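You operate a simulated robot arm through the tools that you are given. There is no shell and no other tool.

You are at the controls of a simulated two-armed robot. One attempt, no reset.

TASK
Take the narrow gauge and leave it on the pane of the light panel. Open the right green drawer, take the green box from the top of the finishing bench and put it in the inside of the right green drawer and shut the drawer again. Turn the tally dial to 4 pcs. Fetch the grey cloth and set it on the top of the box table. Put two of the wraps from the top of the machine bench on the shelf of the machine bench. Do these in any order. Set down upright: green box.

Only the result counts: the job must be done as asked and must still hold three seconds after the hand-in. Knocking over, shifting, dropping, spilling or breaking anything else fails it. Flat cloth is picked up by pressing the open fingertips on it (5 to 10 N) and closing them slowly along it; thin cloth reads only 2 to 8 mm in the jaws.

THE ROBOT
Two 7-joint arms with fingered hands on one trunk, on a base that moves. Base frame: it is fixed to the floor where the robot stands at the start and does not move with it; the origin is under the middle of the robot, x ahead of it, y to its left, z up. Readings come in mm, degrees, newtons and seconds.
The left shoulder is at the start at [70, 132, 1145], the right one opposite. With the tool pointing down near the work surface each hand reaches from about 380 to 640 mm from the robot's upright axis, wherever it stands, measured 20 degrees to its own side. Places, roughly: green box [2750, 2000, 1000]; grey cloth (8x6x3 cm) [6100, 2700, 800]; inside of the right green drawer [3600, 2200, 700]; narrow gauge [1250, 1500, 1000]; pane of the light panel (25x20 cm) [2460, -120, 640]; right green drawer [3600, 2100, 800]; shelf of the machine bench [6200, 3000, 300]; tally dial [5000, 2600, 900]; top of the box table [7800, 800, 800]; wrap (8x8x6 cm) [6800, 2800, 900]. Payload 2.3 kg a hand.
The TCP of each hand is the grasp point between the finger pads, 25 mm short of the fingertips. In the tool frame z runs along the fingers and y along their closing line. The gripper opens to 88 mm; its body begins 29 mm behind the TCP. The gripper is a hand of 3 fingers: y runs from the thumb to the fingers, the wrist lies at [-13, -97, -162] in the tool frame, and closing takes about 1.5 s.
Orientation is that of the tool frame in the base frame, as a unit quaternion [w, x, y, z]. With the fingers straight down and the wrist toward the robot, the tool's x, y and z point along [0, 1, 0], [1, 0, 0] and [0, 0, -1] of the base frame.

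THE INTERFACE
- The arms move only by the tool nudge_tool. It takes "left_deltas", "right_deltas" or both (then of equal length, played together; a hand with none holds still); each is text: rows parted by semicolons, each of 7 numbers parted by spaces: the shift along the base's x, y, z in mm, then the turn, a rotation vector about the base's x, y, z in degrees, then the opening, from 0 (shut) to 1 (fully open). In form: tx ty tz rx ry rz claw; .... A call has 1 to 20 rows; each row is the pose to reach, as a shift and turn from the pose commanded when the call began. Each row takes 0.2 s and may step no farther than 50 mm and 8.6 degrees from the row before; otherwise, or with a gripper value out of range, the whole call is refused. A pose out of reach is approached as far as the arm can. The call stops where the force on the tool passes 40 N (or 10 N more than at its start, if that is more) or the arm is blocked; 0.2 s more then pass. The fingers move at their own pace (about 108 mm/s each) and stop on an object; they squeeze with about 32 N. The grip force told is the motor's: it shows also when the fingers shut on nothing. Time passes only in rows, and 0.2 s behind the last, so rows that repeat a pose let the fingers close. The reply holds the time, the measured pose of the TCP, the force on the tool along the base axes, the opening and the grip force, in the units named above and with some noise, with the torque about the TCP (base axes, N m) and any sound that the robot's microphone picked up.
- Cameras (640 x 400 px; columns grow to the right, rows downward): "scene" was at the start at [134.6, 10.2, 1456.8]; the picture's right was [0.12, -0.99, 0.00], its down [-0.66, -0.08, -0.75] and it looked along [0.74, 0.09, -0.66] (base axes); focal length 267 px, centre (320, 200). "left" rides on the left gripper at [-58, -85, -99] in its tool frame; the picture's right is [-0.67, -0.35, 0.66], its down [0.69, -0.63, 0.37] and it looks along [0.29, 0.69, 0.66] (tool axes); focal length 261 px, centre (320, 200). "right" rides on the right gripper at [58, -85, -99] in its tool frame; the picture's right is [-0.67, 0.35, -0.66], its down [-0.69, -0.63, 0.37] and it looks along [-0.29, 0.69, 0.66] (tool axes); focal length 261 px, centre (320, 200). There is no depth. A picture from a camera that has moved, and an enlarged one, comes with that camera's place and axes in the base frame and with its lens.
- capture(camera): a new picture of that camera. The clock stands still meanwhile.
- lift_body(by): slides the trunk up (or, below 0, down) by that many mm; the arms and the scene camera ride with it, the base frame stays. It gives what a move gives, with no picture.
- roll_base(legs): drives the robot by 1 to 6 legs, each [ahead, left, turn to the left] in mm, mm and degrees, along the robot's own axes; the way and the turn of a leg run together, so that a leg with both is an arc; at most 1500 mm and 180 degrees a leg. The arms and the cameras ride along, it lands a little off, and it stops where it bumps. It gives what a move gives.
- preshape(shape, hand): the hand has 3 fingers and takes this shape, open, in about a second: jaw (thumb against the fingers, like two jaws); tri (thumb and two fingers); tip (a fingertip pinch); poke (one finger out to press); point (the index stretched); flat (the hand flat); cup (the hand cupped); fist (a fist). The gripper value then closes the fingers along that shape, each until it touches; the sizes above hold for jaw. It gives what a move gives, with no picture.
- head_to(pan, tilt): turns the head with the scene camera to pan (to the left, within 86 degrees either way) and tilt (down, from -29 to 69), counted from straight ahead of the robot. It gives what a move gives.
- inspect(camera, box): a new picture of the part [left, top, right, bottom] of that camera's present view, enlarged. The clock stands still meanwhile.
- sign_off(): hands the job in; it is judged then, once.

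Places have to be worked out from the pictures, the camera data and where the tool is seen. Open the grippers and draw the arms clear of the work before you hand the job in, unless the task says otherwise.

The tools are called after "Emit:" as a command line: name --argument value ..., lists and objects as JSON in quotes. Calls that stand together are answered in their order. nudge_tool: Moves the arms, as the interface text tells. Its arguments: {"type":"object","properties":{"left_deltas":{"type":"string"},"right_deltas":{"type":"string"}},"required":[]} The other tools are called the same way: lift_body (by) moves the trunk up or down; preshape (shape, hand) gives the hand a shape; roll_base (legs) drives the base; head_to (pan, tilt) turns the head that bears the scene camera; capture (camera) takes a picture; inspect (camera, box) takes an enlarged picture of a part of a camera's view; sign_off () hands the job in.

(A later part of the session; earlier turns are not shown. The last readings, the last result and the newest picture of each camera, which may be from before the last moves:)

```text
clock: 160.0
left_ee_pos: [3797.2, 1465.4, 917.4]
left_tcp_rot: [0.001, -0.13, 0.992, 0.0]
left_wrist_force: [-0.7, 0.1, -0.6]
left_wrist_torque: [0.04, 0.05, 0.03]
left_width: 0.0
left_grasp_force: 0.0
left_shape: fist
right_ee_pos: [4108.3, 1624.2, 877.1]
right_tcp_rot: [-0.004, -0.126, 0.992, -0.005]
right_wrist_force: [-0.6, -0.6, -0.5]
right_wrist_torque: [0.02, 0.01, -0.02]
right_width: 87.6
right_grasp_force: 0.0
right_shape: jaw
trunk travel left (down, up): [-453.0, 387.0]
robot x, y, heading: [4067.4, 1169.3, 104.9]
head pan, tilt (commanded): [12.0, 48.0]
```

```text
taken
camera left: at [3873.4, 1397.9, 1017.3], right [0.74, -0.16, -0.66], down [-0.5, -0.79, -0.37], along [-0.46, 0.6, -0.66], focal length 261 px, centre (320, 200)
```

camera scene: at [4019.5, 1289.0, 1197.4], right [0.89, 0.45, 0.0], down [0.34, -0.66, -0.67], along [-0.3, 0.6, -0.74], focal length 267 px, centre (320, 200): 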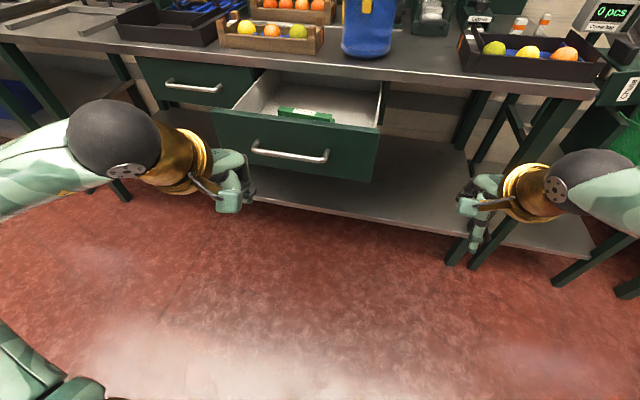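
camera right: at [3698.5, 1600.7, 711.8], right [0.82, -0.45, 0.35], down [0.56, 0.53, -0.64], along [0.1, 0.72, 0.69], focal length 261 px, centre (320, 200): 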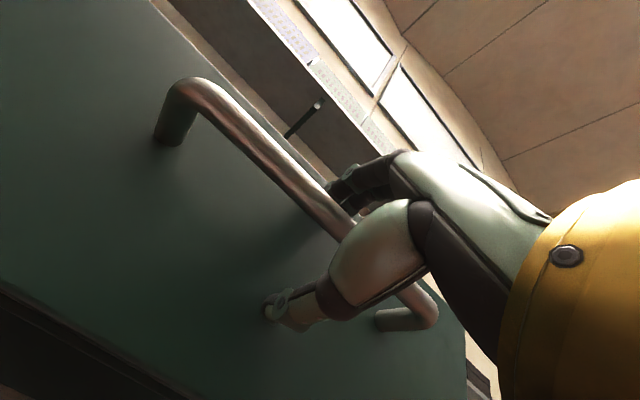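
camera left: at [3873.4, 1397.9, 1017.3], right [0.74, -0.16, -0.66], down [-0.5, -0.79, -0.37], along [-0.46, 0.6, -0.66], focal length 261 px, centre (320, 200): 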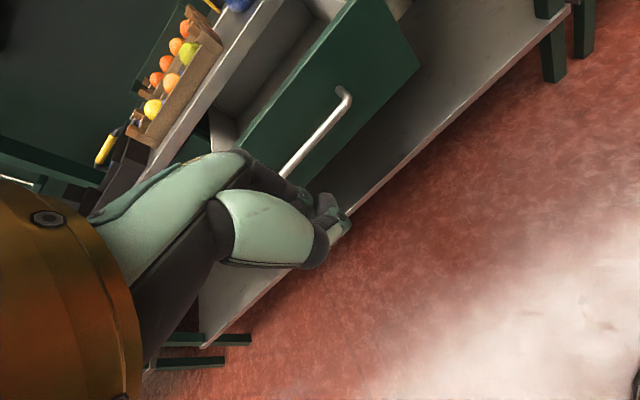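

The drawer handle is now ~620 mm ahead. I pitch the left fist forward to z≈800, stopping short of the handle.

Emit:
nudge_tool --left_deltas "-5 17 -11 7.9 2.1 0 0; -9 35 -21 15.8 4.2 0 0; -14 52 -32 23.7 6.3 0 0; -19 70 -43 31.6 8.5 0 0; -23 87 -54 39.5 10.6 0 0; -28 105 -64 47.4 12.7 0 0; -33 122 -75 55.3 14.8 0 0; -37 140 -86 63.2 16.9 0 0; -42 157 -97 71.1 19.0 0 0; -47 175 -107 79.0 21.2 0 0; -51 192 -118 86.9 23.3 0 0; -51 192 -118 86.9 23.3 0 0"

Emit:
capture --camera "scene"

Emit:
capture --camera "left"

```text
clock: 162.6
left_ee_pos: [3746.0, 1655.7, 797.8]
left_tcp_rot: [-0.091, -0.092, 0.701, 0.701]
left_wrist_force: [-0.2, -1.1, -0.9]
left_wrist_torque: [-0.01, 0.01, -0.02]
left_width: 0.1
left_grasp_force: 0.3
left_shape: fist
right_ee_pos: [4107.8, 1624.2, 877.9]
right_tcp_rot: [-0.003, -0.127, 0.992, -0.004]
right_wrist_force: [-0.3, 0.6, 0.2]
right_wrist_torque: [-0.01, 0.0, 0.0]
right_width: 87.3
right_grasp_force: 0.1
right_shape: jaw
trunk travel left (down, up): [-453.0, 387.0]
robot x, y, heading: [4068.8, 1169.4, 105.1]
head pan, tilt (commanded): [12.0, 48.0]
```

```text
taken
camera scene: at [4019.5, 1288.6, 1197.4], right [0.89, 0.45, 0.0], down [0.34, -0.66, -0.67], along [-0.3, 0.6, -0.74], focal length 267 px, centre (320, 200)
```

scene: 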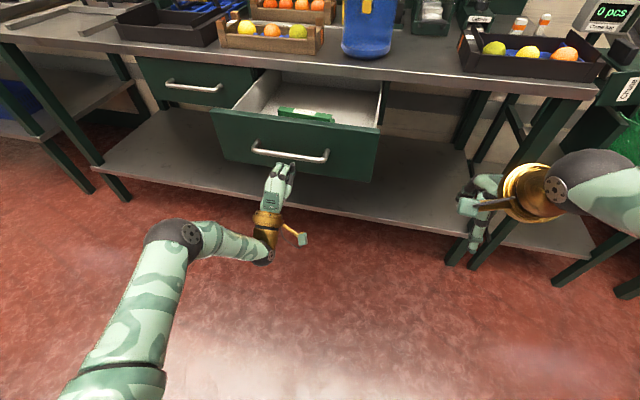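

```text
taken
camera left: at [3826.9, 1573.8, 713.9], right [0.48, 0.81, -0.35], down [-0.76, 0.18, -0.63], along [-0.45, 0.56, 0.69], focal length 261 px, centre (320, 200)
```

left: 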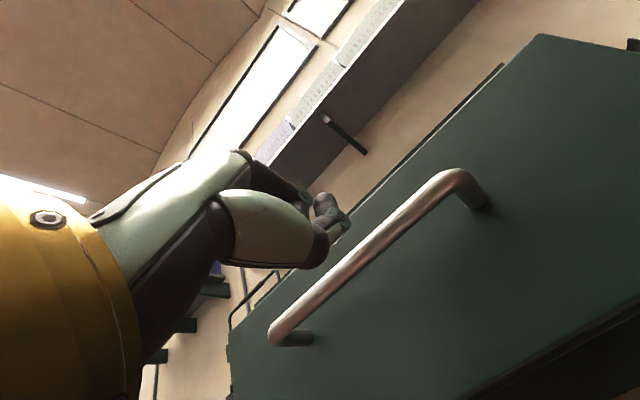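

The fist faces the handle bar. I push by driving the base ahead 150 mm first.

Emit:
roll_base --legs '[[150, 0, 0]]'

Emit:
capture --camera "scene"

```text
clock: 164.0
left_ee_pos: [3706.1, 1804.7, 798.8]
left_tcp_rot: [-0.091, -0.091, 0.702, 0.701]
left_wrist_force: [-0.1, -1.4, -0.9]
left_wrist_torque: [-0.02, -0.02, 0.01]
left_width: 0.1
left_grasp_force: 0.1
left_shape: fist
right_ee_pos: [4070.9, 1772.2, 878.6]
right_tcp_rot: [-0.003, -0.127, 0.992, -0.005]
right_wrist_force: [-0.1, 1.0, 0.2]
right_wrist_torque: [0.0, -0.01, -0.01]
right_width: 87.7
right_grasp_force: 0.1
right_shape: jaw
trunk travel left (down, up): [-453.0, 387.0]
robot x, y, heading: [4025.9, 1320.3, 105.0]
head pan, tilt (commanded): [12.0, 48.0]
```

```text
taken
camera scene: at [3980.2, 1437.0, 1197.4], right [0.89, 0.45, 0.0], down [0.34, -0.66, -0.67], along [-0.3, 0.6, -0.74], focal length 267 px, centre (320, 200)
```

scene: 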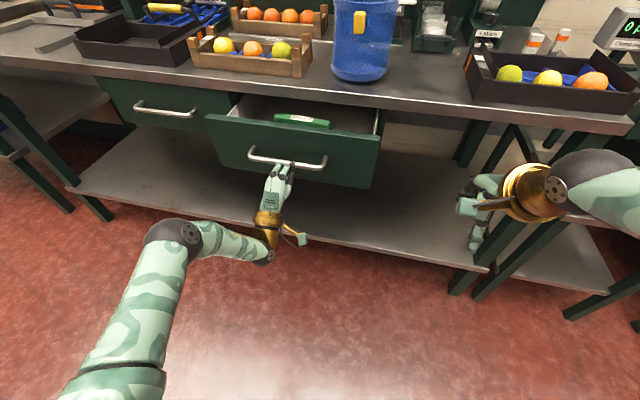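

The drawer is sliding in. I raise the right hand 120 mm for clearance, then continue pushing 110 mm.

Emit:
nudge_tool --right_deltas "0 0 40 0 0 0 1; 0 0 80 0 0 0 1; 0 0 120 0 0 0 1; 0 0 120 0 0 0 1"

Emit:
roll_base --legs '[[110, 0, 0]]'

Emit:
capture --camera "scene"

```text
clock: 165.0
left_ee_pos: [3706.8, 1803.7, 798.5]
left_tcp_rot: [-0.092, -0.092, 0.702, 0.7]
left_wrist_force: [-0.5, 0.6, 0.5]
left_wrist_torque: [-0.02, -0.01, -0.03]
left_width: 0.0
left_grasp_force: 0.0
left_shape: fist
right_ee_pos: [4070.5, 1771.8, 995.9]
right_tcp_rot: [-0.004, -0.126, 0.992, -0.005]
right_wrist_force: [0.1, 0.1, -0.8]
right_wrist_torque: [0.0, 0.01, -0.04]
right_width: 87.6
right_grasp_force: 0.0
right_shape: jaw
trunk travel left (down, up): [-453.0, 387.0]
robot x, y, heading: [4023.6, 1320.2, 105.0]
head pan, tilt (commanded): [12.0, 48.0]
```

```text
clock: 166.2
left_ee_pos: [3680.5, 1912.7, 799.0]
left_tcp_rot: [-0.091, -0.091, 0.701, 0.701]
left_wrist_force: [-0.2, 0.1, 0.5]
left_wrist_torque: [0.02, -0.02, -0.01]
left_width: 0.0
left_grasp_force: 0.0
left_shape: fist
right_ee_pos: [4044.2, 1876.8, 995.9]
right_tcp_rot: [-0.004, -0.124, 0.992, -0.005]
right_wrist_force: [-0.8, -0.1, 0.1]
right_wrist_torque: [-0.01, -0.02, -0.01]
right_width: 87.6
right_grasp_force: 0.0
right_shape: jaw
trunk travel left (down, up): [-453.0, 387.0]
robot x, y, heading: [4001.2, 1423.3, 104.5]
head pan, tilt (commanded): [12.0, 48.0]
```

```text
taken
camera scene: at [3952.5, 1543.3, 1197.4], right [0.89, 0.45, 0.0], down [0.33, -0.66, -0.67], along [-0.3, 0.6, -0.74], focal length 267 px, centre (320, 200)
```

scene: 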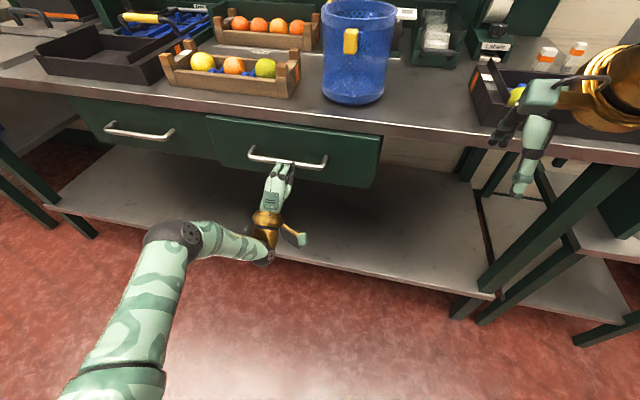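

About 35–40 mm remain. I finish with the arm in small force-monitored steps.

Emit:
nudge_tool --left_deltas "-2 8 0 0 0 0 0; -4 15 0 0 0 0 0; -6 23 0 0 0 0 0; -8 29 0 0 0 0 0; -8 31 0 0 0 0 0; -9 33 0 0 0 0 0"

Emit:
capture --camera "scene"

```text
clock: 167.6
left_ee_pos: [3671.5, 1941.0, 800.3]
left_tcp_rot: [-0.09, -0.09, 0.702, 0.701]
left_wrist_force: [4.8, -18.3, -7.3]
left_wrist_torque: [-0.03, 0.12, -0.3]
left_width: 0.0
left_grasp_force: 0.0
left_shape: fist
right_ee_pos: [4045.0, 1873.5, 995.6]
right_tcp_rot: [-0.004, -0.124, 0.992, -0.002]
right_wrist_force: [0.4, 0.6, -0.4]
right_wrist_torque: [-0.01, -0.01, 0.05]
right_width: 87.5
right_grasp_force: 0.0
right_shape: jaw
trunk travel left (down, up): [-453.0, 387.0]
robot x, y, heading: [3999.8, 1420.5, 104.6]
head pan, tilt (commanded): [12.0, 48.0]
```

```text
taken
camera scene: at [3953.3, 1538.6, 1197.7], right [0.89, 0.45, 0.0], down [0.33, -0.66, -0.67], along [-0.3, 0.6, -0.74], focal length 267 px, centre (320, 200)
```

scene: 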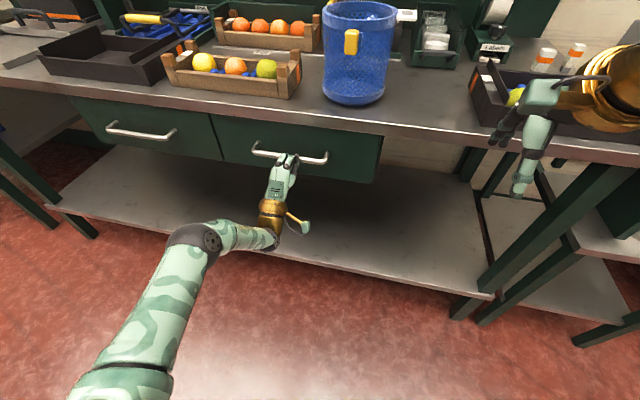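

Resistance of ~19 N suggests the drawer is home. I zoom to compare with the left drawer.

Emit:
inspect --camera "scene" --box '[60, 70, 400, 220]'

```text
1.88 times, centred on (230, 145) of scene
camera zoom: at [3953.3, 1538.6, 1197.7], right [0.89, 0.45, 0.0], down [0.33, -0.66, -0.67], along [-0.3, 0.6, -0.74], focal length 503 px, centre (489, 304)
```

zoom: 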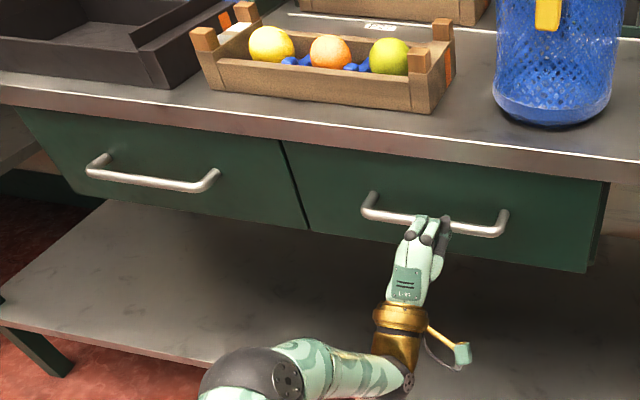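

The right drawer is flush with the left one. I withdraw the fist 35 mm and check that the drawer stays shut.

Emit:
nudge_tool --left_deltas "2 -8 0 0 0 0 0; 4 -16 0 0 0 0 0; 7 -25 0 0 0 0 0; 9 -34 0 0 0 0 0"

Emit:
inspect --camera "scene" --box '[60, 70, 400, 220]'

```text
clock: 168.6
left_ee_pos: [3680.2, 1910.3, 799.5]
left_tcp_rot: [-0.091, -0.091, 0.701, 0.701]
left_wrist_force: [-1.0, 0.5, 0.2]
left_wrist_torque: [0.03, 0.01, -0.04]
left_width: 0.0
left_grasp_force: 0.1
left_shape: fist
right_ee_pos: [4043.7, 1876.5, 995.3]
right_tcp_rot: [-0.005, -0.124, 0.992, -0.004]
right_wrist_force: [-0.4, 0.1, -0.1]
right_wrist_torque: [0.0, -0.02, 0.0]
right_width: 87.7
right_grasp_force: 0.0
right_shape: jaw
trunk travel left (down, up): [-453.0, 387.0]
robot x, y, heading: [4000.8, 1422.7, 104.9]
head pan, tilt (commanded): [12.0, 48.0]
```

```text
1.88 times, centred on (230, 145) of scene
camera zoom: at [3952.5, 1543.2, 1197.4], right [0.89, 0.45, 0.0], down [0.33, -0.66, -0.67], along [-0.3, 0.6, -0.74], focal length 503 px, centre (489, 304)
```

zoom: 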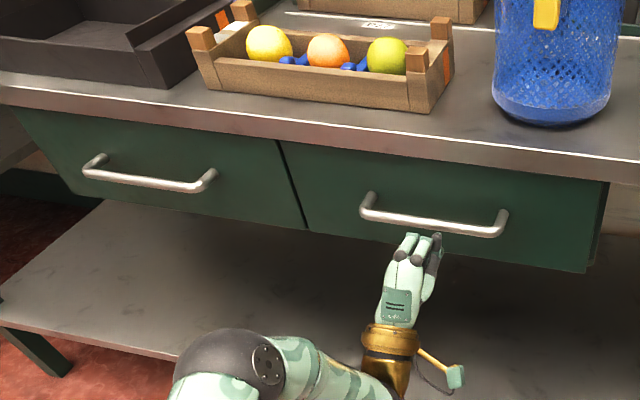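

The drawer stays shut. I back away, return the left hand to fingers-down jaw shape, and raise the trunk.

Emit:
roll_base --legs '[[-280, 0, 0]]'

Emit:
nudge_tool --left_deltas "5 -17 11 -7.9 -2.1 0 0; 9 -35 21 -15.8 -4.2 0 0; 14 -52 32 -23.7 -6.3 0 0; 19 -70 43 -31.6 -8.5 0 0; 23 -87 54 -39.5 -10.6 0 0; 28 -105 64 -47.4 -12.7 0 0; 33 -122 75 -55.3 -14.8 0 0; 37 -140 86 -63.2 -16.9 0 0; 42 -157 97 -71.1 -19.0 0 0; 47 -175 107 -79.0 -21.2 0 0; 51 -192 118 -86.9 -23.3 0 0; 51 -192 118 -86.9 -23.3 0 0"

Emit:
lift_body --by 250

Emit:
preshape --hand "left" --shape "jaw"

Emit:
head_to --pan -45 --tilt 25

Emit:
capture --camera "scene"

```text
clock: 170.6
left_ee_pos: [3749.5, 1639.5, 798.4]
left_tcp_rot: [-0.091, -0.091, 0.701, 0.701]
left_wrist_force: [-0.1, 0.3, 0.4]
left_wrist_torque: [0.01, 0.01, -0.01]
left_width: 0.0
left_grasp_force: 0.1
left_shape: fist
right_ee_pos: [4115.4, 1606.8, 995.2]
right_tcp_rot: [-0.004, -0.125, 0.992, -0.005]
right_wrist_force: [0.1, -1.2, -0.6]
right_wrist_torque: [0.01, 0.06, 0.0]
right_width: 87.5
right_grasp_force: 0.1
right_shape: jaw
trunk travel left (down, up): [-453.0, 387.0]
robot x, y, heading: [4072.3, 1156.9, 104.9]
head pan, tilt (commanded): [12.0, 48.0]
```

```text
clock: 173.2
left_ee_pos: [3800.3, 1447.5, 916.0]
left_tcp_rot: [0.002, -0.13, 0.991, -0.001]
left_wrist_force: [0.2, 0.1, -0.3]
left_wrist_torque: [0.0, 0.01, -0.02]
left_width: 0.0
left_grasp_force: 0.0
left_shape: fist
left hand out of reach, approached as far as the arm can: row 7
right_ee_pos: [4114.3, 1607.9, 995.1]
right_tcp_rot: [-0.003, -0.125, 0.992, -0.005]
right_wrist_force: [-0.1, -0.2, -0.2]
right_wrist_torque: [-0.01, 0.02, 0.0]
right_width: 87.9
right_grasp_force: 0.0
right_shape: jaw
trunk travel left (down, up): [-453.0, 387.0]
robot x, y, heading: [4071.2, 1154.6, 104.7]
head pan, tilt (commanded): [12.0, 48.0]
```

```text
clock: 175.8
left_ee_pos: [3800.0, 1447.6, 1167.2]
left_tcp_rot: [0.002, -0.13, 0.991, 0.0]
left_wrist_force: [-0.1, -0.7, -0.2]
left_wrist_torque: [-0.01, -0.03, 0.0]
left_width: 0.4
left_grasp_force: 0.1
left_shape: fist
right_ee_pos: [4114.3, 1607.3, 1244.6]
right_tcp_rot: [-0.003, -0.126, 0.992, -0.005]
right_wrist_force: [0.8, -0.4, -0.3]
right_wrist_torque: [0.02, 0.01, 0.0]
right_width: 87.7
right_grasp_force: 0.1
right_shape: jaw
trunk travel left (down, up): [-703.0, 137.0]
robot x, y, heading: [4071.9, 1155.8, 105.0]
head pan, tilt (commanded): [12.0, 48.0]
```

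```text
clock: 176.7
left_ee_pos: [3801.0, 1448.6, 1167.3]
left_tcp_rot: [0.002, -0.131, 0.991, 0.0]
left_wrist_force: [-0.6, 0.2, 0.0]
left_wrist_torque: [-0.02, -0.03, 0.0]
left_width: 87.5
left_grasp_force: 0.1
left_shape: jaw
right_ee_pos: [4114.7, 1607.1, 1245.2]
right_tcp_rot: [-0.004, -0.125, 0.992, -0.005]
right_wrist_force: [0.2, 1.1, -0.4]
right_wrist_torque: [-0.01, 0.03, -0.01]
right_width: 87.6
right_grasp_force: 0.2
right_shape: jaw
trunk travel left (down, up): [-703.0, 137.0]
robot x, y, heading: [4067.8, 1151.2, 104.6]
head pan, tilt (commanded): [12.0, 48.0]
```

```text
clock: 177.9
left_ee_pos: [3799.9, 1448.0, 1167.4]
left_tcp_rot: [0.002, -0.13, 0.991, 0.0]
left_wrist_force: [0.1, 0.4, 0.4]
left_wrist_torque: [0.0, -0.03, -0.01]
left_width: 87.6
left_grasp_force: 0.2
left_shape: jaw
right_ee_pos: [4113.0, 1606.4, 1245.5]
right_tcp_rot: [-0.004, -0.125, 0.992, -0.005]
right_wrist_force: [0.1, 0.6, 0.5]
right_wrist_torque: [0.02, 0.01, 0.0]
right_width: 87.8
right_grasp_force: 0.2
right_shape: jaw
trunk travel left (down, up): [-703.0, 137.0]
robot x, y, heading: [4070.8, 1154.3, 104.8]
head pan, tilt (commanded): [-45.0, 25.0]
```

```text
taken
camera scene: at [4105.4, 1281.9, 1482.1], right [0.86, -0.5, 0.0], down [-0.21, -0.37, -0.91], along [0.45, 0.78, -0.42], focal length 267 px, centre (320, 200)
```

scene: 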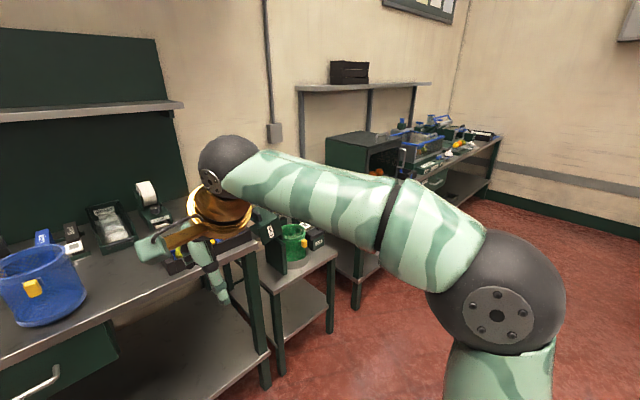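

I strafe right 650 mm along the aisle to view the tally counter and the next bench.

Emit:
roll_base --legs '[[60, -650, 0]]'

Emit:
head_to --pan 0 --tilt 30

Emit:
capture --camera "scene"

```text
clock: 181.6
left_ee_pos: [4409.4, 1672.5, 1167.2]
left_tcp_rot: [0.003, -0.139, 0.99, 0.002]
left_wrist_force: [0.3, -0.3, 0.1]
left_wrist_torque: [-0.01, -0.01, -0.02]
left_width: 87.5
left_grasp_force: 0.0
left_shape: jaw
right_ee_pos: [4722.1, 1836.8, 1245.8]
right_tcp_rot: [-0.003, -0.133, 0.991, -0.005]
right_wrist_force: [0.0, -0.4, -0.4]
right_wrist_torque: [0.02, -0.01, -0.02]
right_width: 87.8
right_grasp_force: 0.0
right_shape: jaw
trunk travel left (down, up): [-703.0, 137.0]
robot x, y, heading: [4683.2, 1382.2, 105.8]
head pan, tilt (commanded): [-45.0, 25.0]
```

```text
clock: 182.7
left_ee_pos: [4411.8, 1673.3, 1167.5]
left_tcp_rot: [0.002, -0.139, 0.99, 0.0]
left_wrist_force: [-0.6, -0.3, -0.5]
left_wrist_torque: [-0.02, -0.02, -0.01]
left_width: 87.6
left_grasp_force: 0.1
left_shape: jaw
right_ee_pos: [4721.6, 1837.0, 1244.4]
right_tcp_rot: [-0.004, -0.133, 0.991, -0.004]
right_wrist_force: [0.1, -0.6, 0.6]
right_wrist_torque: [-0.01, -0.04, -0.01]
right_width: 87.4
right_grasp_force: 0.1
right_shape: jaw
trunk travel left (down, up): [-703.0, 137.0]
robot x, y, heading: [4687.3, 1384.0, 105.8]
head pan, tilt (commanded): [0.0, 30.0]
```

```text
taken
camera scene: at [4649.2, 1518.8, 1474.2], right [0.96, 0.27, 0.0], down [0.14, -0.48, -0.87], along [-0.23, 0.83, -0.5], focal length 267 px, centre (320, 200)
```

scene: 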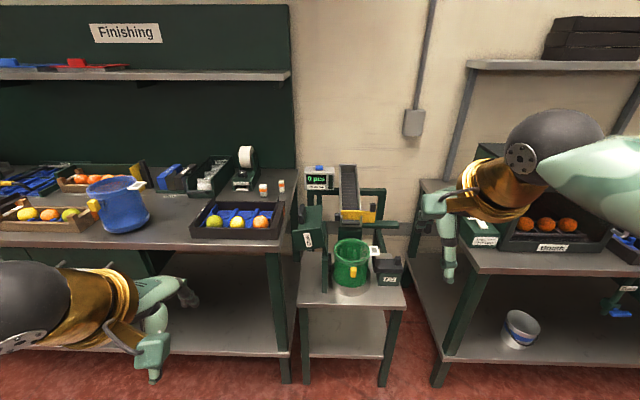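

Emit:
inspect --camera "scene" --box '[280, 150, 424, 300]'

Emit:
head_to --pan -45 --tilt 25

Emit:
capture --camera "scene"

```text
2.67 times, centred on (352, 225) of scene
camera zoom: at [4649.2, 1518.8, 1474.2], right [0.96, 0.27, 0.0], down [0.14, -0.48, -0.87], along [-0.23, 0.83, -0.5], focal length 713 px, centre (235, 133)
```

zoom: 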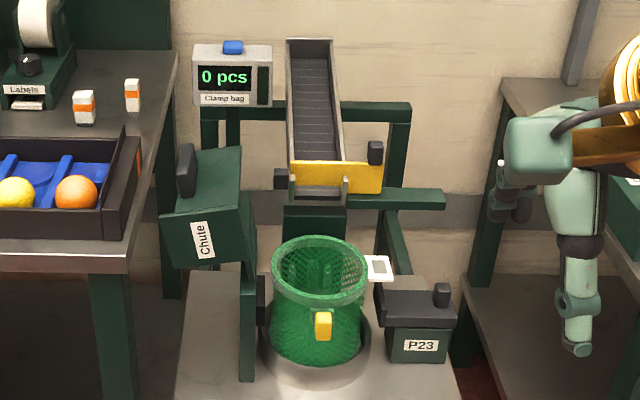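

```text
clock: 183.8
left_ee_pos: [4410.4, 1673.3, 1167.0]
left_tcp_rot: [0.002, -0.14, 0.99, 0.001]
left_wrist_force: [0.1, -0.9, 0.1]
left_wrist_torque: [-0.02, 0.01, -0.02]
left_width: 87.6
left_grasp_force: 0.0
left_shape: jaw
right_ee_pos: [4721.0, 1837.8, 1246.4]
right_tcp_rot: [-0.002, -0.134, 0.991, -0.005]
right_wrist_force: [0.8, 0.5, 0.0]
right_wrist_torque: [0.04, 0.03, -0.02]
right_width: 87.8
right_grasp_force: 0.0
right_shape: jaw
trunk travel left (down, up): [-703.0, 137.0]
robot x, y, heading: [4685.7, 1384.8, 106.1]
head pan, tilt (commanded): [-45.0, 25.0]
```

```text
taken
camera scene: at [4718.6, 1512.2, 1482.2], right [0.87, -0.49, 0.0], down [-0.21, -0.37, -0.91], along [0.44, 0.79, -0.42], focal length 267 px, centre (320, 200)
```

scene: 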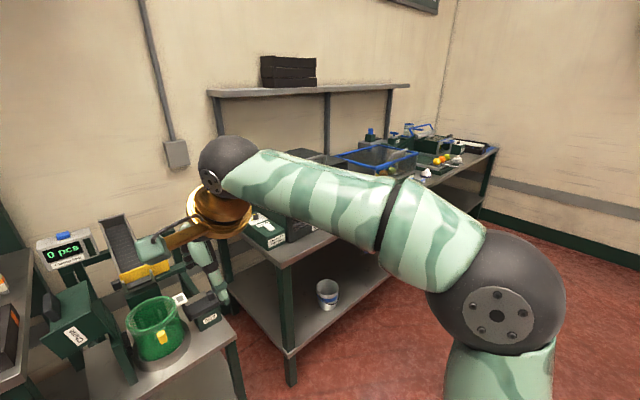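

The dial's rough place (5000, 2600, 900) is hidden behind my right arm. I move further right along the aisle and look again.

Emit:
roll_base --legs '[[0, -450, 0]]'

Emit:
head_to --pan 0 --tilt 32

Emit:
capture --camera "scene"

```text
clock: 186.5
left_ee_pos: [4846.6, 1795.0, 1167.1]
left_tcp_rot: [0.002, -0.135, 0.991, 0.0]
left_wrist_force: [0.1, -0.8, 0.0]
left_wrist_torque: [0.0, -0.03, 0.0]
left_width: 87.5
left_grasp_force: 0.1
left_shape: jaw
right_ee_pos: [5158.2, 1957.7, 1245.7]
right_tcp_rot: [-0.003, -0.131, 0.991, -0.005]
right_wrist_force: [-1.1, -0.3, -0.1]
right_wrist_torque: [0.02, 0.01, -0.03]
right_width: 87.7
right_grasp_force: 0.0
right_shape: jaw
trunk travel left (down, up): [-703.0, 137.0]
robot x, y, heading: [5124.8, 1506.8, 105.6]
head pan, tilt (commanded): [-45.0, 25.0]
```

```text
clock: 187.6
left_ee_pos: [4846.7, 1795.8, 1166.3]
left_tcp_rot: [0.002, -0.135, 0.991, 0.0]
left_wrist_force: [-0.1, -0.3, 0.1]
left_wrist_torque: [0.01, 0.04, -0.02]
left_width: 87.5
left_grasp_force: 0.1
left_shape: jaw
right_ee_pos: [5158.1, 1958.1, 1245.1]
right_tcp_rot: [-0.004, -0.13, 0.991, -0.004]
right_wrist_force: [-0.5, 0.5, -0.2]
right_wrist_torque: [0.01, -0.01, 0.01]
right_width: 87.7
right_grasp_force: 0.0
right_shape: jaw
trunk travel left (down, up): [-703.0, 137.0]
robot x, y, heading: [5122.5, 1503.6, 105.4]
head pan, tilt (commanded): [0.0, 32.0]
```

```text
taken
camera scene: at [5084.4, 1639.0, 1471.1], right [0.96, 0.26, 0.0], down [0.14, -0.51, -0.85], along [-0.22, 0.82, -0.53], focal length 267 px, centre (320, 200)
```

scene: 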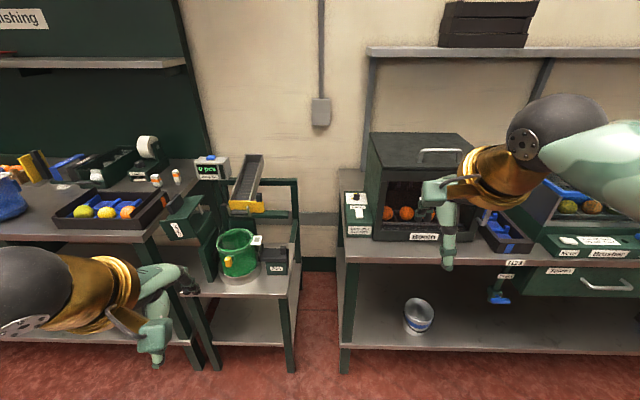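

Emit:
inspect --camera "scene" --box '[320, 160, 480, 260]'

Emit:
inspect --camera "scene" --box '[480, 160, 640, 310]'

Emit:
inspect --camera "scene" --box '[150, 140, 310, 280]'

```text
4.00 times, centred on (400, 210) of scene
camera zoom: at [5084.4, 1639.0, 1471.1], right [0.96, 0.26, 0.0], down [0.14, -0.51, -0.85], along [-0.22, 0.82, -0.53], focal length 1069 px, centre (0, 160)
```

zoom: 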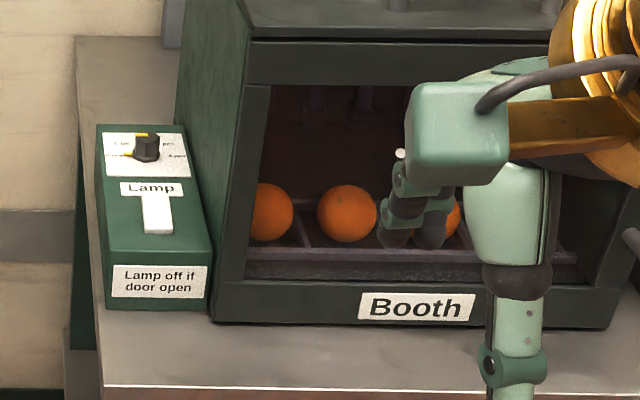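

```text
2.67 times, centred on (560, 235) of scene
camera zoom: at [5084.4, 1639.0, 1471.1], right [0.96, 0.26, 0.0], down [0.14, -0.51, -0.85], along [-0.22, 0.82, -0.53], focal length 713 px, centre (-320, 107)
```

zoom: 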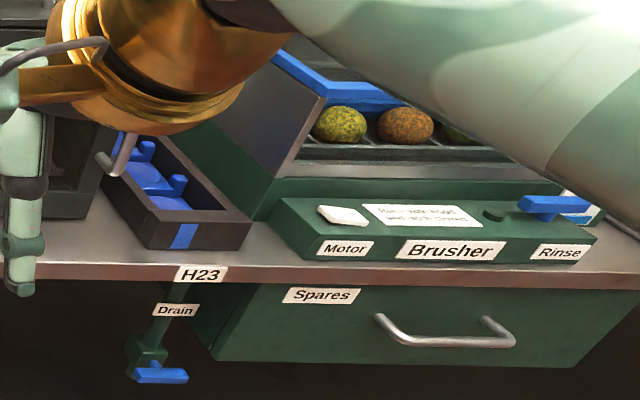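

```text
2.86 times, centred on (230, 210) of scene
camera zoom: at [5084.4, 1639.0, 1471.1], right [0.96, 0.26, 0.0], down [0.14, -0.51, -0.85], along [-0.22, 0.82, -0.53], focal length 764 px, centre (577, 171)
```

zoom: 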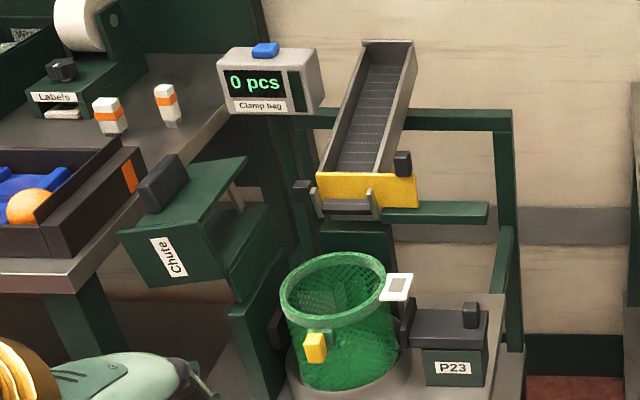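

The tally dial is the black knob with a yellow pointer on the green control box left of the booth, near (4997, 2485, 960). I go closer to read its scale.

Emit:
roll_base --legs '[[0, -250, 0], [250, 0, 0]]'

Emit:
head_to --pan 12 --tilt 38

Emit:
capture --camera "scene"

Emit:
capture --camera "left"

```text
clock: 190.9
left_ee_pos: [5025.9, 2103.7, 1168.7]
left_tcp_rot: [0.001, -0.132, 0.991, 0.001]
left_wrist_force: [-0.4, -0.2, 0.0]
left_wrist_torque: [0.03, -0.01, -0.01]
left_width: 87.7
left_grasp_force: 0.0
left_shape: jaw
right_ee_pos: [5339.2, 2263.3, 1246.3]
right_tcp_rot: [-0.004, -0.128, 0.992, -0.004]
right_wrist_force: [0.2, 0.0, 0.1]
right_wrist_torque: [-0.02, -0.04, -0.02]
right_width: 87.7
right_grasp_force: 0.2
right_shape: jaw
trunk travel left (down, up): [-703.0, 137.0]
robot x, y, heading: [5295.7, 1815.5, 104.9]
head pan, tilt (commanded): [0.0, 32.0]
```

```text
clock: 191.6
left_ee_pos: [5025.5, 2104.1, 1167.3]
left_tcp_rot: [0.002, -0.132, 0.991, 0.0]
left_wrist_force: [-0.1, 0.4, -0.1]
left_wrist_torque: [-0.01, -0.03, -0.01]
left_width: 87.8
left_grasp_force: 0.1
left_shape: jaw
right_ee_pos: [5340.2, 2266.3, 1244.1]
right_tcp_rot: [-0.003, -0.127, 0.992, -0.005]
right_wrist_force: [-0.7, -0.5, -0.1]
right_wrist_torque: [-0.02, 0.03, 0.0]
right_width: 88.1
right_grasp_force: 0.0
right_shape: jaw
trunk travel left (down, up): [-703.0, 137.0]
robot x, y, heading: [5298.7, 1809.5, 104.9]
head pan, tilt (commanded): [12.0, 38.0]
```

```text
taken
camera scene: at [5245.9, 1937.2, 1461.8], right [0.89, 0.45, 0.0], down [0.28, -0.55, -0.79], along [-0.36, 0.7, -0.62], focal length 267 px, centre (320, 200)
```

scene: 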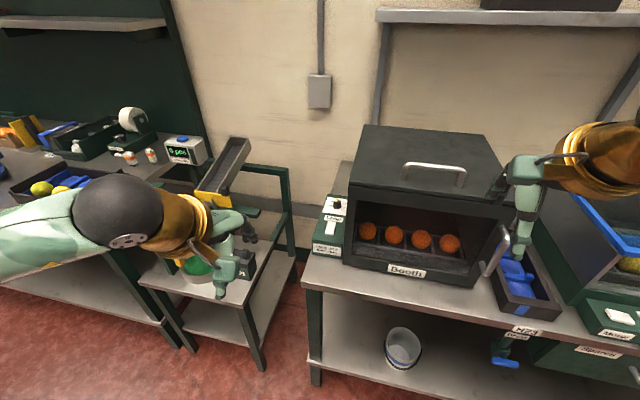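

```text
taken
camera left: at [5102.5, 2037.2, 1266.8], right [0.74, -0.16, -0.65], down [-0.49, -0.79, -0.37], along [-0.45, 0.6, -0.66], focal length 261 px, centre (320, 200)
```

left: 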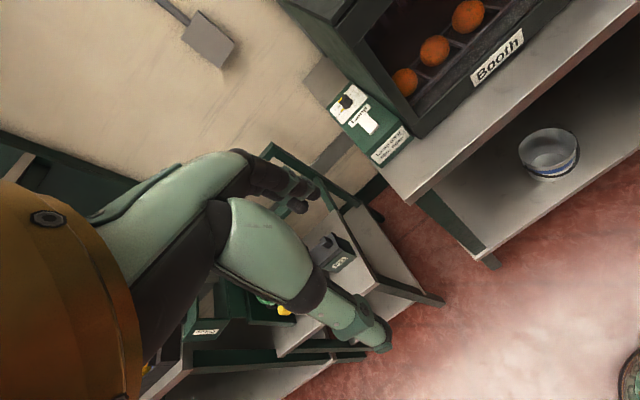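

I zoom in on the dial (both cameras) and on the display.

Emit:
inspect --camera "scene" --box '[310, 190, 358, 230]'

Emit:
inspect --camera "left" --box '[320, 70, 416, 170]'

Emit:
inspect --camera "scene" --box '[150, 120, 214, 170]'

```text
10.00 times, centred on (334, 210) of scene
camera zoom: at [5245.9, 1937.2, 1461.8], right [0.89, 0.45, 0.0], down [0.28, -0.55, -0.79], along [-0.36, 0.7, -0.62], focal length 2674 px, centre (180, 100)
```

zoom: 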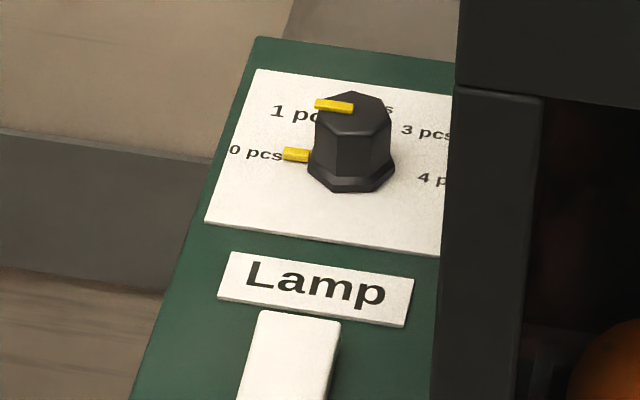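

```text
4.00 times, centred on (368, 120) of left
camera zoom: at [5102.5, 2037.2, 1266.8], right [0.74, -0.16, -0.65], down [-0.49, -0.79, -0.37], along [-0.45, 0.6, -0.66], focal length 1043 px, centre (128, 520)
```

zoom: 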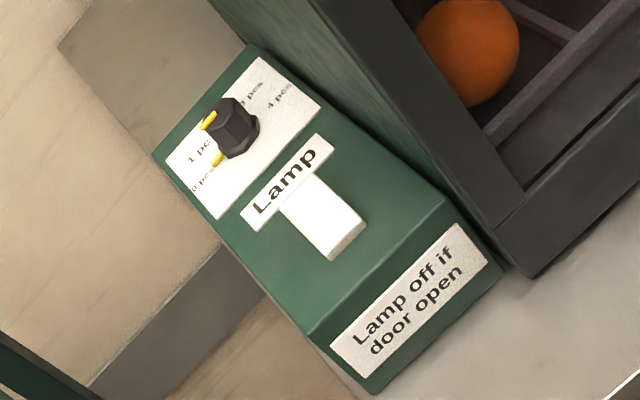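

```text
8.00 times, centred on (182, 145) of scene
camera zoom: at [5245.9, 1937.2, 1461.8], right [0.89, 0.45, 0.0], down [0.28, -0.55, -0.79], along [-0.36, 0.7, -0.62], focal length 2139 px, centre (1424, 640)
```

zoom: 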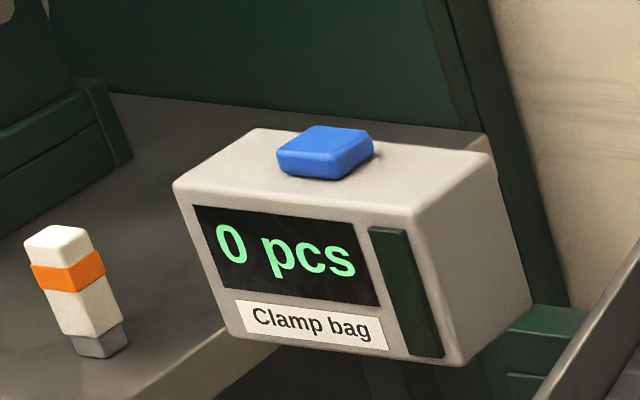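

The dial points at 0 (left); 4 pcs is on its right, i.e. 180° clockwise. The booth wall stands ~43 mm right of the knob, so I need a precise fix. I move 120 mm ahead and bring the left hand near for a closer look.

Emit:
roll_base --legs '[[120, 0, 0]]'

Emit:
nudge_tool --left_deltas "-8 35 0 0 0 0 0.5; -16 70 0 0 0 0 0.5; -24 105 0 0 0 0 0.5; -30 130 0 0 0 0 0.5; -30 130 0 0 0 0 0.5"

Emit:
capture --camera "left"

Emit:
capture --camera "scene"

```text
clock: 192.8
left_ee_pos: [4994.9, 2216.0, 1167.6]
left_tcp_rot: [0.002, -0.132, 0.991, 0.001]
left_wrist_force: [0.3, 0.5, 0.4]
left_wrist_torque: [0.02, 0.0, 0.0]
left_width: 87.5
left_grasp_force: 0.1
left_shape: jaw
right_ee_pos: [5309.6, 2376.0, 1246.3]
right_tcp_rot: [-0.004, -0.128, 0.992, -0.003]
right_wrist_force: [0.1, 0.7, 1.1]
right_wrist_torque: [0.01, -0.04, 0.0]
right_width: 87.9
right_grasp_force: 0.0
right_shape: jaw
trunk travel left (down, up): [-703.0, 137.0]
robot x, y, heading: [5266.8, 1927.9, 105.2]
head pan, tilt (commanded): [12.0, 38.0]
```

```text
clock: 194.1
left_ee_pos: [4965.4, 2347.0, 1167.3]
left_tcp_rot: [0.002, -0.132, 0.991, 0.0]
left_wrist_force: [0.0, -0.2, 0.8]
left_wrist_torque: [-0.03, 0.03, 0.0]
left_width: 44.6
left_grasp_force: 0.1
left_shape: jaw
right_ee_pos: [5308.2, 2377.6, 1246.7]
right_tcp_rot: [-0.003, -0.127, 0.992, -0.004]
right_wrist_force: [0.0, 1.0, 0.7]
right_wrist_torque: [0.0, 0.0, -0.03]
right_width: 87.9
right_grasp_force: 0.1
right_shape: jaw
trunk travel left (down, up): [-703.0, 137.0]
robot x, y, heading: [5265.6, 1922.9, 104.7]
head pan, tilt (commanded): [12.0, 38.0]
```

```text
taken
camera left: at [5043.0, 2279.6, 1267.2], right [0.74, -0.16, -0.65], down [-0.5, -0.79, -0.37], along [-0.45, 0.6, -0.66], focal length 261 px, centre (320, 200)
```

left: 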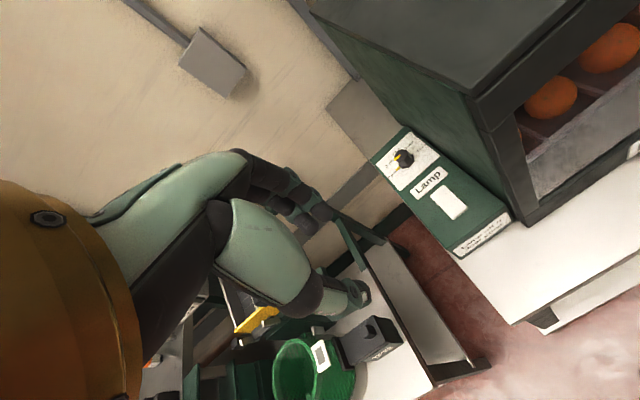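

```text
taken
camera scene: at [5215.7, 2049.9, 1461.9], right [0.89, 0.45, 0.0], down [0.28, -0.55, -0.79], along [-0.36, 0.7, -0.62], focal length 267 px, centre (320, 200)
```

scene: 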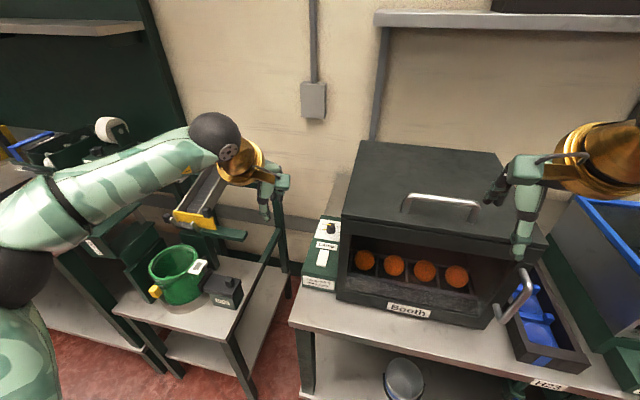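

I zoom in with the left camera on the dial from here.

Emit:
inspect --camera "left" --box '[370, 120, 450, 190]'

Emit:
inspect --camera "scene" --box '[296, 205, 360, 255]'

```text
5.71 times, centred on (410, 155) of left
camera zoom: at [5043.0, 2279.6, 1267.2], right [0.74, -0.16, -0.65], down [-0.5, -0.79, -0.37], along [-0.45, 0.6, -0.66], focal length 1489 px, centre (-194, 457)
```

zoom: 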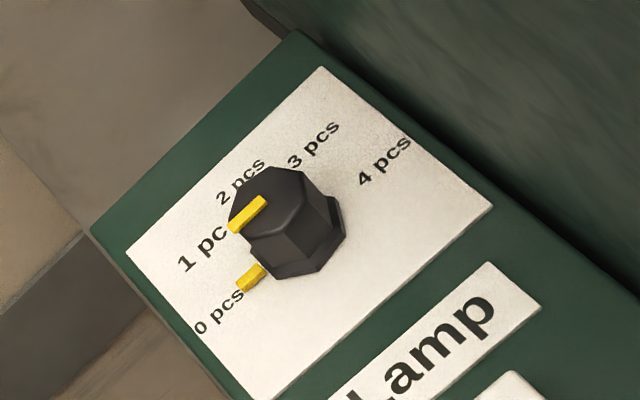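

```text
8.00 times, centred on (328, 230) of scene
camera zoom: at [5215.7, 2049.9, 1461.9], right [0.89, 0.45, 0.0], down [0.28, -0.55, -0.79], along [-0.36, 0.7, -0.62], focal length 2139 px, centre (256, -40)
```

zoom: 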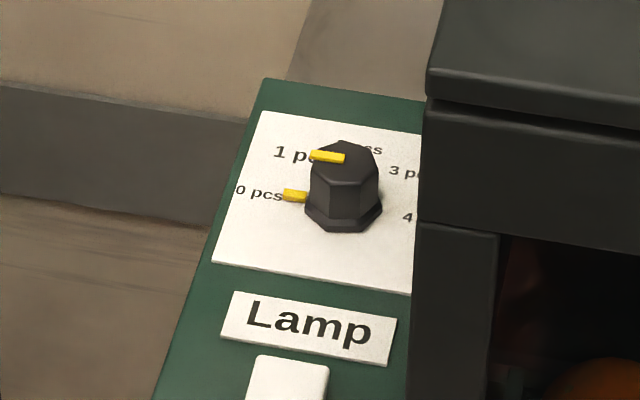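

For the left hand the wrist camera would sit on the booth side, so the right hand (camera on the left) is better here. I retract the left hand and shift the base left ~240 mm, then ahead ~100 mm.

Emit:
nudge_tool --left_deltas "8 -35 0 0 0 0 0.5; 16 -70 0 0 0 0 0.5; 24 -105 0 0 0 0 0.5; 30 -130 0 0 0 0 0.5"

Emit:
roll_base --legs '[[0, 240, 0], [60, 0, 0]]'

Emit:
head_to --pan -14 --tilt 42

Emit:
capture --camera "scene"

Emit:
capture --camera "right"

```text
clock: 195.1
left_ee_pos: [4996.7, 2216.0, 1167.3]
left_tcp_rot: [0.002, -0.132, 0.991, 0.0]
left_wrist_force: [0.0, -0.3, -0.5]
left_wrist_torque: [-0.03, -0.02, -0.02]
left_width: 44.4
left_grasp_force: 0.1
left_shape: jaw
right_ee_pos: [5308.3, 2377.9, 1245.4]
right_tcp_rot: [-0.003, -0.127, 0.992, -0.004]
right_wrist_force: [0.2, -1.0, -0.4]
right_wrist_torque: [0.04, 0.0, 0.01]
right_width: 87.6
right_grasp_force: 0.0
right_shape: jaw
trunk travel left (down, up): [-703.0, 137.0]
robot x, y, heading: [5267.1, 1924.4, 104.9]
head pan, tilt (commanded): [12.0, 38.0]
```

```text
clock: 197.4
left_ee_pos: [4756.9, 2207.4, 1169.9]
left_tcp_rot: [0.002, -0.133, 0.991, 0.003]
left_wrist_force: [0.9, -0.7, 0.8]
left_wrist_torque: [0.03, 0.03, -0.01]
left_width: 44.1
left_grasp_force: 0.0
left_shape: jaw
right_ee_pos: [5070.6, 2368.2, 1248.6]
right_tcp_rot: [-0.003, -0.128, 0.992, -0.001]
right_wrist_force: [-0.3, -0.5, 0.0]
right_wrist_torque: [-0.01, 0.0, 0.0]
right_width: 87.8
right_grasp_force: 0.0
right_shape: jaw
trunk travel left (down, up): [-703.0, 137.0]
robot x, y, heading: [5024.7, 1924.4, 105.0]
head pan, tilt (commanded): [12.0, 38.0]
```

```text
clock: 198.3
left_ee_pos: [4754.0, 2212.8, 1166.5]
left_tcp_rot: [0.001, -0.134, 0.991, 0.0]
left_wrist_force: [0.3, 0.8, 0.3]
left_wrist_torque: [0.01, 0.01, 0.02]
left_width: 44.9
left_grasp_force: 0.1
left_shape: jaw
right_ee_pos: [5065.6, 2375.2, 1245.2]
right_tcp_rot: [-0.003, -0.128, 0.992, -0.005]
right_wrist_force: [0.4, -0.1, -0.4]
right_wrist_torque: [-0.02, -0.01, -0.01]
right_width: 87.9
right_grasp_force: 0.0
right_shape: jaw
trunk travel left (down, up): [-703.0, 137.0]
robot x, y, heading: [5022.6, 1920.6, 105.1]
head pan, tilt (commanded): [-14.0, 42.0]
```

```text
taken
camera scene: at [5010.5, 2054.2, 1455.8], right [1.0, 0.02, 0.0], down [0.01, -0.67, -0.74], along [-0.01, 0.74, -0.67], focal length 267 px, centre (320, 200)
```

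scene: 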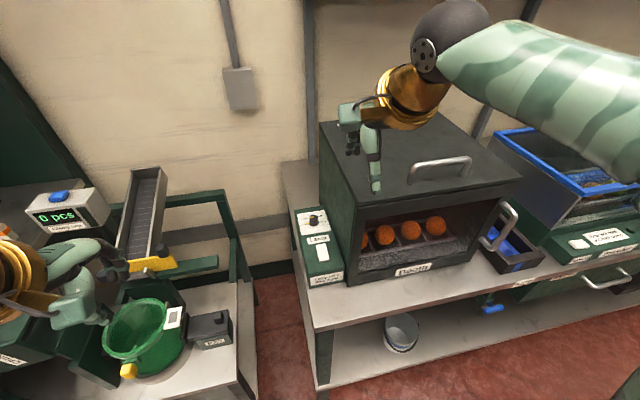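

```text
taken
camera right: at [5032.1, 2279.9, 1344.3], right [0.56, 0.51, 0.65], down [0.82, -0.44, -0.37], along [0.1, 0.74, -0.67], focal length 261 px, centre (320, 200)
```

right: 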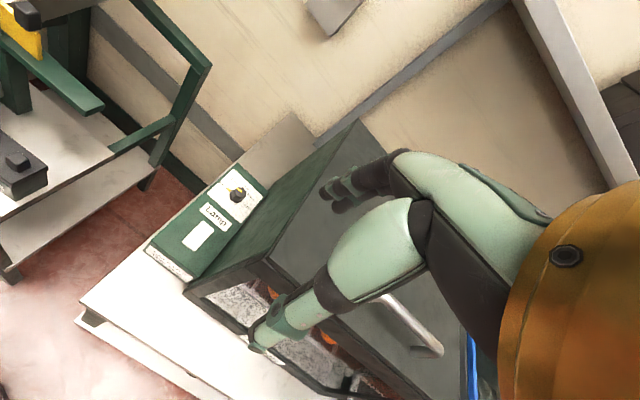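

Good view of the control box. I zoom both cameras on the dial to triangulate.

Emit:
inspect --camera "scene" --box '[290, 195, 354, 245]'

Emit:
inspect --camera "right" --box '[200, 160, 264, 210]'

```text
8.00 times, centred on (322, 220) of scene
camera zoom: at [5010.5, 2054.2, 1455.8], right [1.0, 0.02, 0.0], down [0.01, -0.67, -0.74], along [-0.01, 0.74, -0.67], focal length 2139 px, centre (304, 40)
```

zoom: 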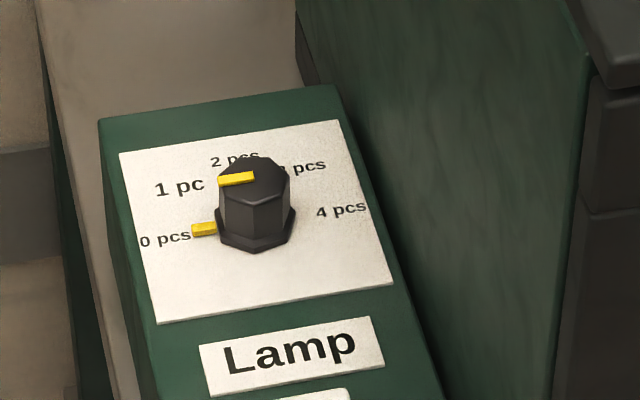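

```text
8.00 times, centred on (232, 185) of right
camera zoom: at [5032.1, 2279.9, 1344.3], right [0.56, 0.51, 0.65], down [0.82, -0.44, -0.37], along [0.1, 0.74, -0.67], focal length 2085 px, centre (1024, 320)
```

zoom: 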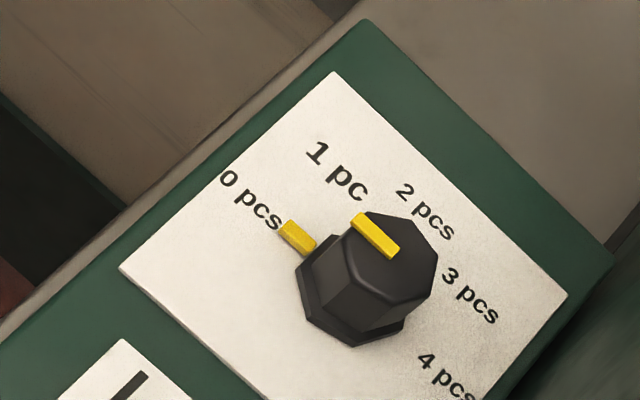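

Knob axis ≈ (4987, 2561), top z≈936, plate z≈912. I raise the left hand clear of the counter and move the base 55 mm ahead.

Emit:
nudge_tool --left_deltas "0 0 40 0 0 0 0.5; 0 0 80 0 0 0 0.5; 0 0 80 0 0 0 0.5"

Emit:
roll_base --legs '[[55, 0, 0]]'

```text
clock: 199.1
left_ee_pos: [4754.2, 2210.9, 1246.7]
left_tcp_rot: [0.001, -0.133, 0.991, 0.0]
left_wrist_force: [0.2, -0.3, -0.4]
left_wrist_torque: [-0.01, -0.01, -0.01]
left_width: 44.5
left_grasp_force: 0.0
left_shape: jaw
right_ee_pos: [5066.1, 2374.6, 1245.6]
right_tcp_rot: [-0.003, -0.128, 0.992, -0.004]
right_wrist_force: [-0.9, 0.1, 0.1]
right_wrist_torque: [0.03, 0.01, 0.0]
right_width: 87.9
right_grasp_force: 0.2
right_shape: jaw
trunk travel left (down, up): [-703.0, 137.0]
robot x, y, heading: [5021.5, 1917.6, 105.1]
head pan, tilt (commanded): [-14.0, 42.0]
```

```text
clock: 200.0
left_ee_pos: [4742.8, 2256.5, 1248.5]
left_tcp_rot: [0.001, -0.134, 0.991, 0.004]
left_wrist_force: [0.2, -0.5, -0.3]
left_wrist_torque: [0.02, 0.01, 0.03]
left_width: 44.3
left_grasp_force: 0.1
left_shape: jaw
right_ee_pos: [5053.6, 2421.4, 1249.1]
right_tcp_rot: [-0.005, -0.129, 0.992, -0.001]
right_wrist_force: [-0.1, -0.9, 0.8]
right_wrist_torque: [-0.01, 0.01, -0.03]
right_width: 87.7
right_grasp_force: 0.1
right_shape: jaw
trunk travel left (down, up): [-703.0, 137.0]
robot x, y, heading: [5009.0, 1973.0, 105.3]
head pan, tilt (commanded): [-14.0, 42.0]
```

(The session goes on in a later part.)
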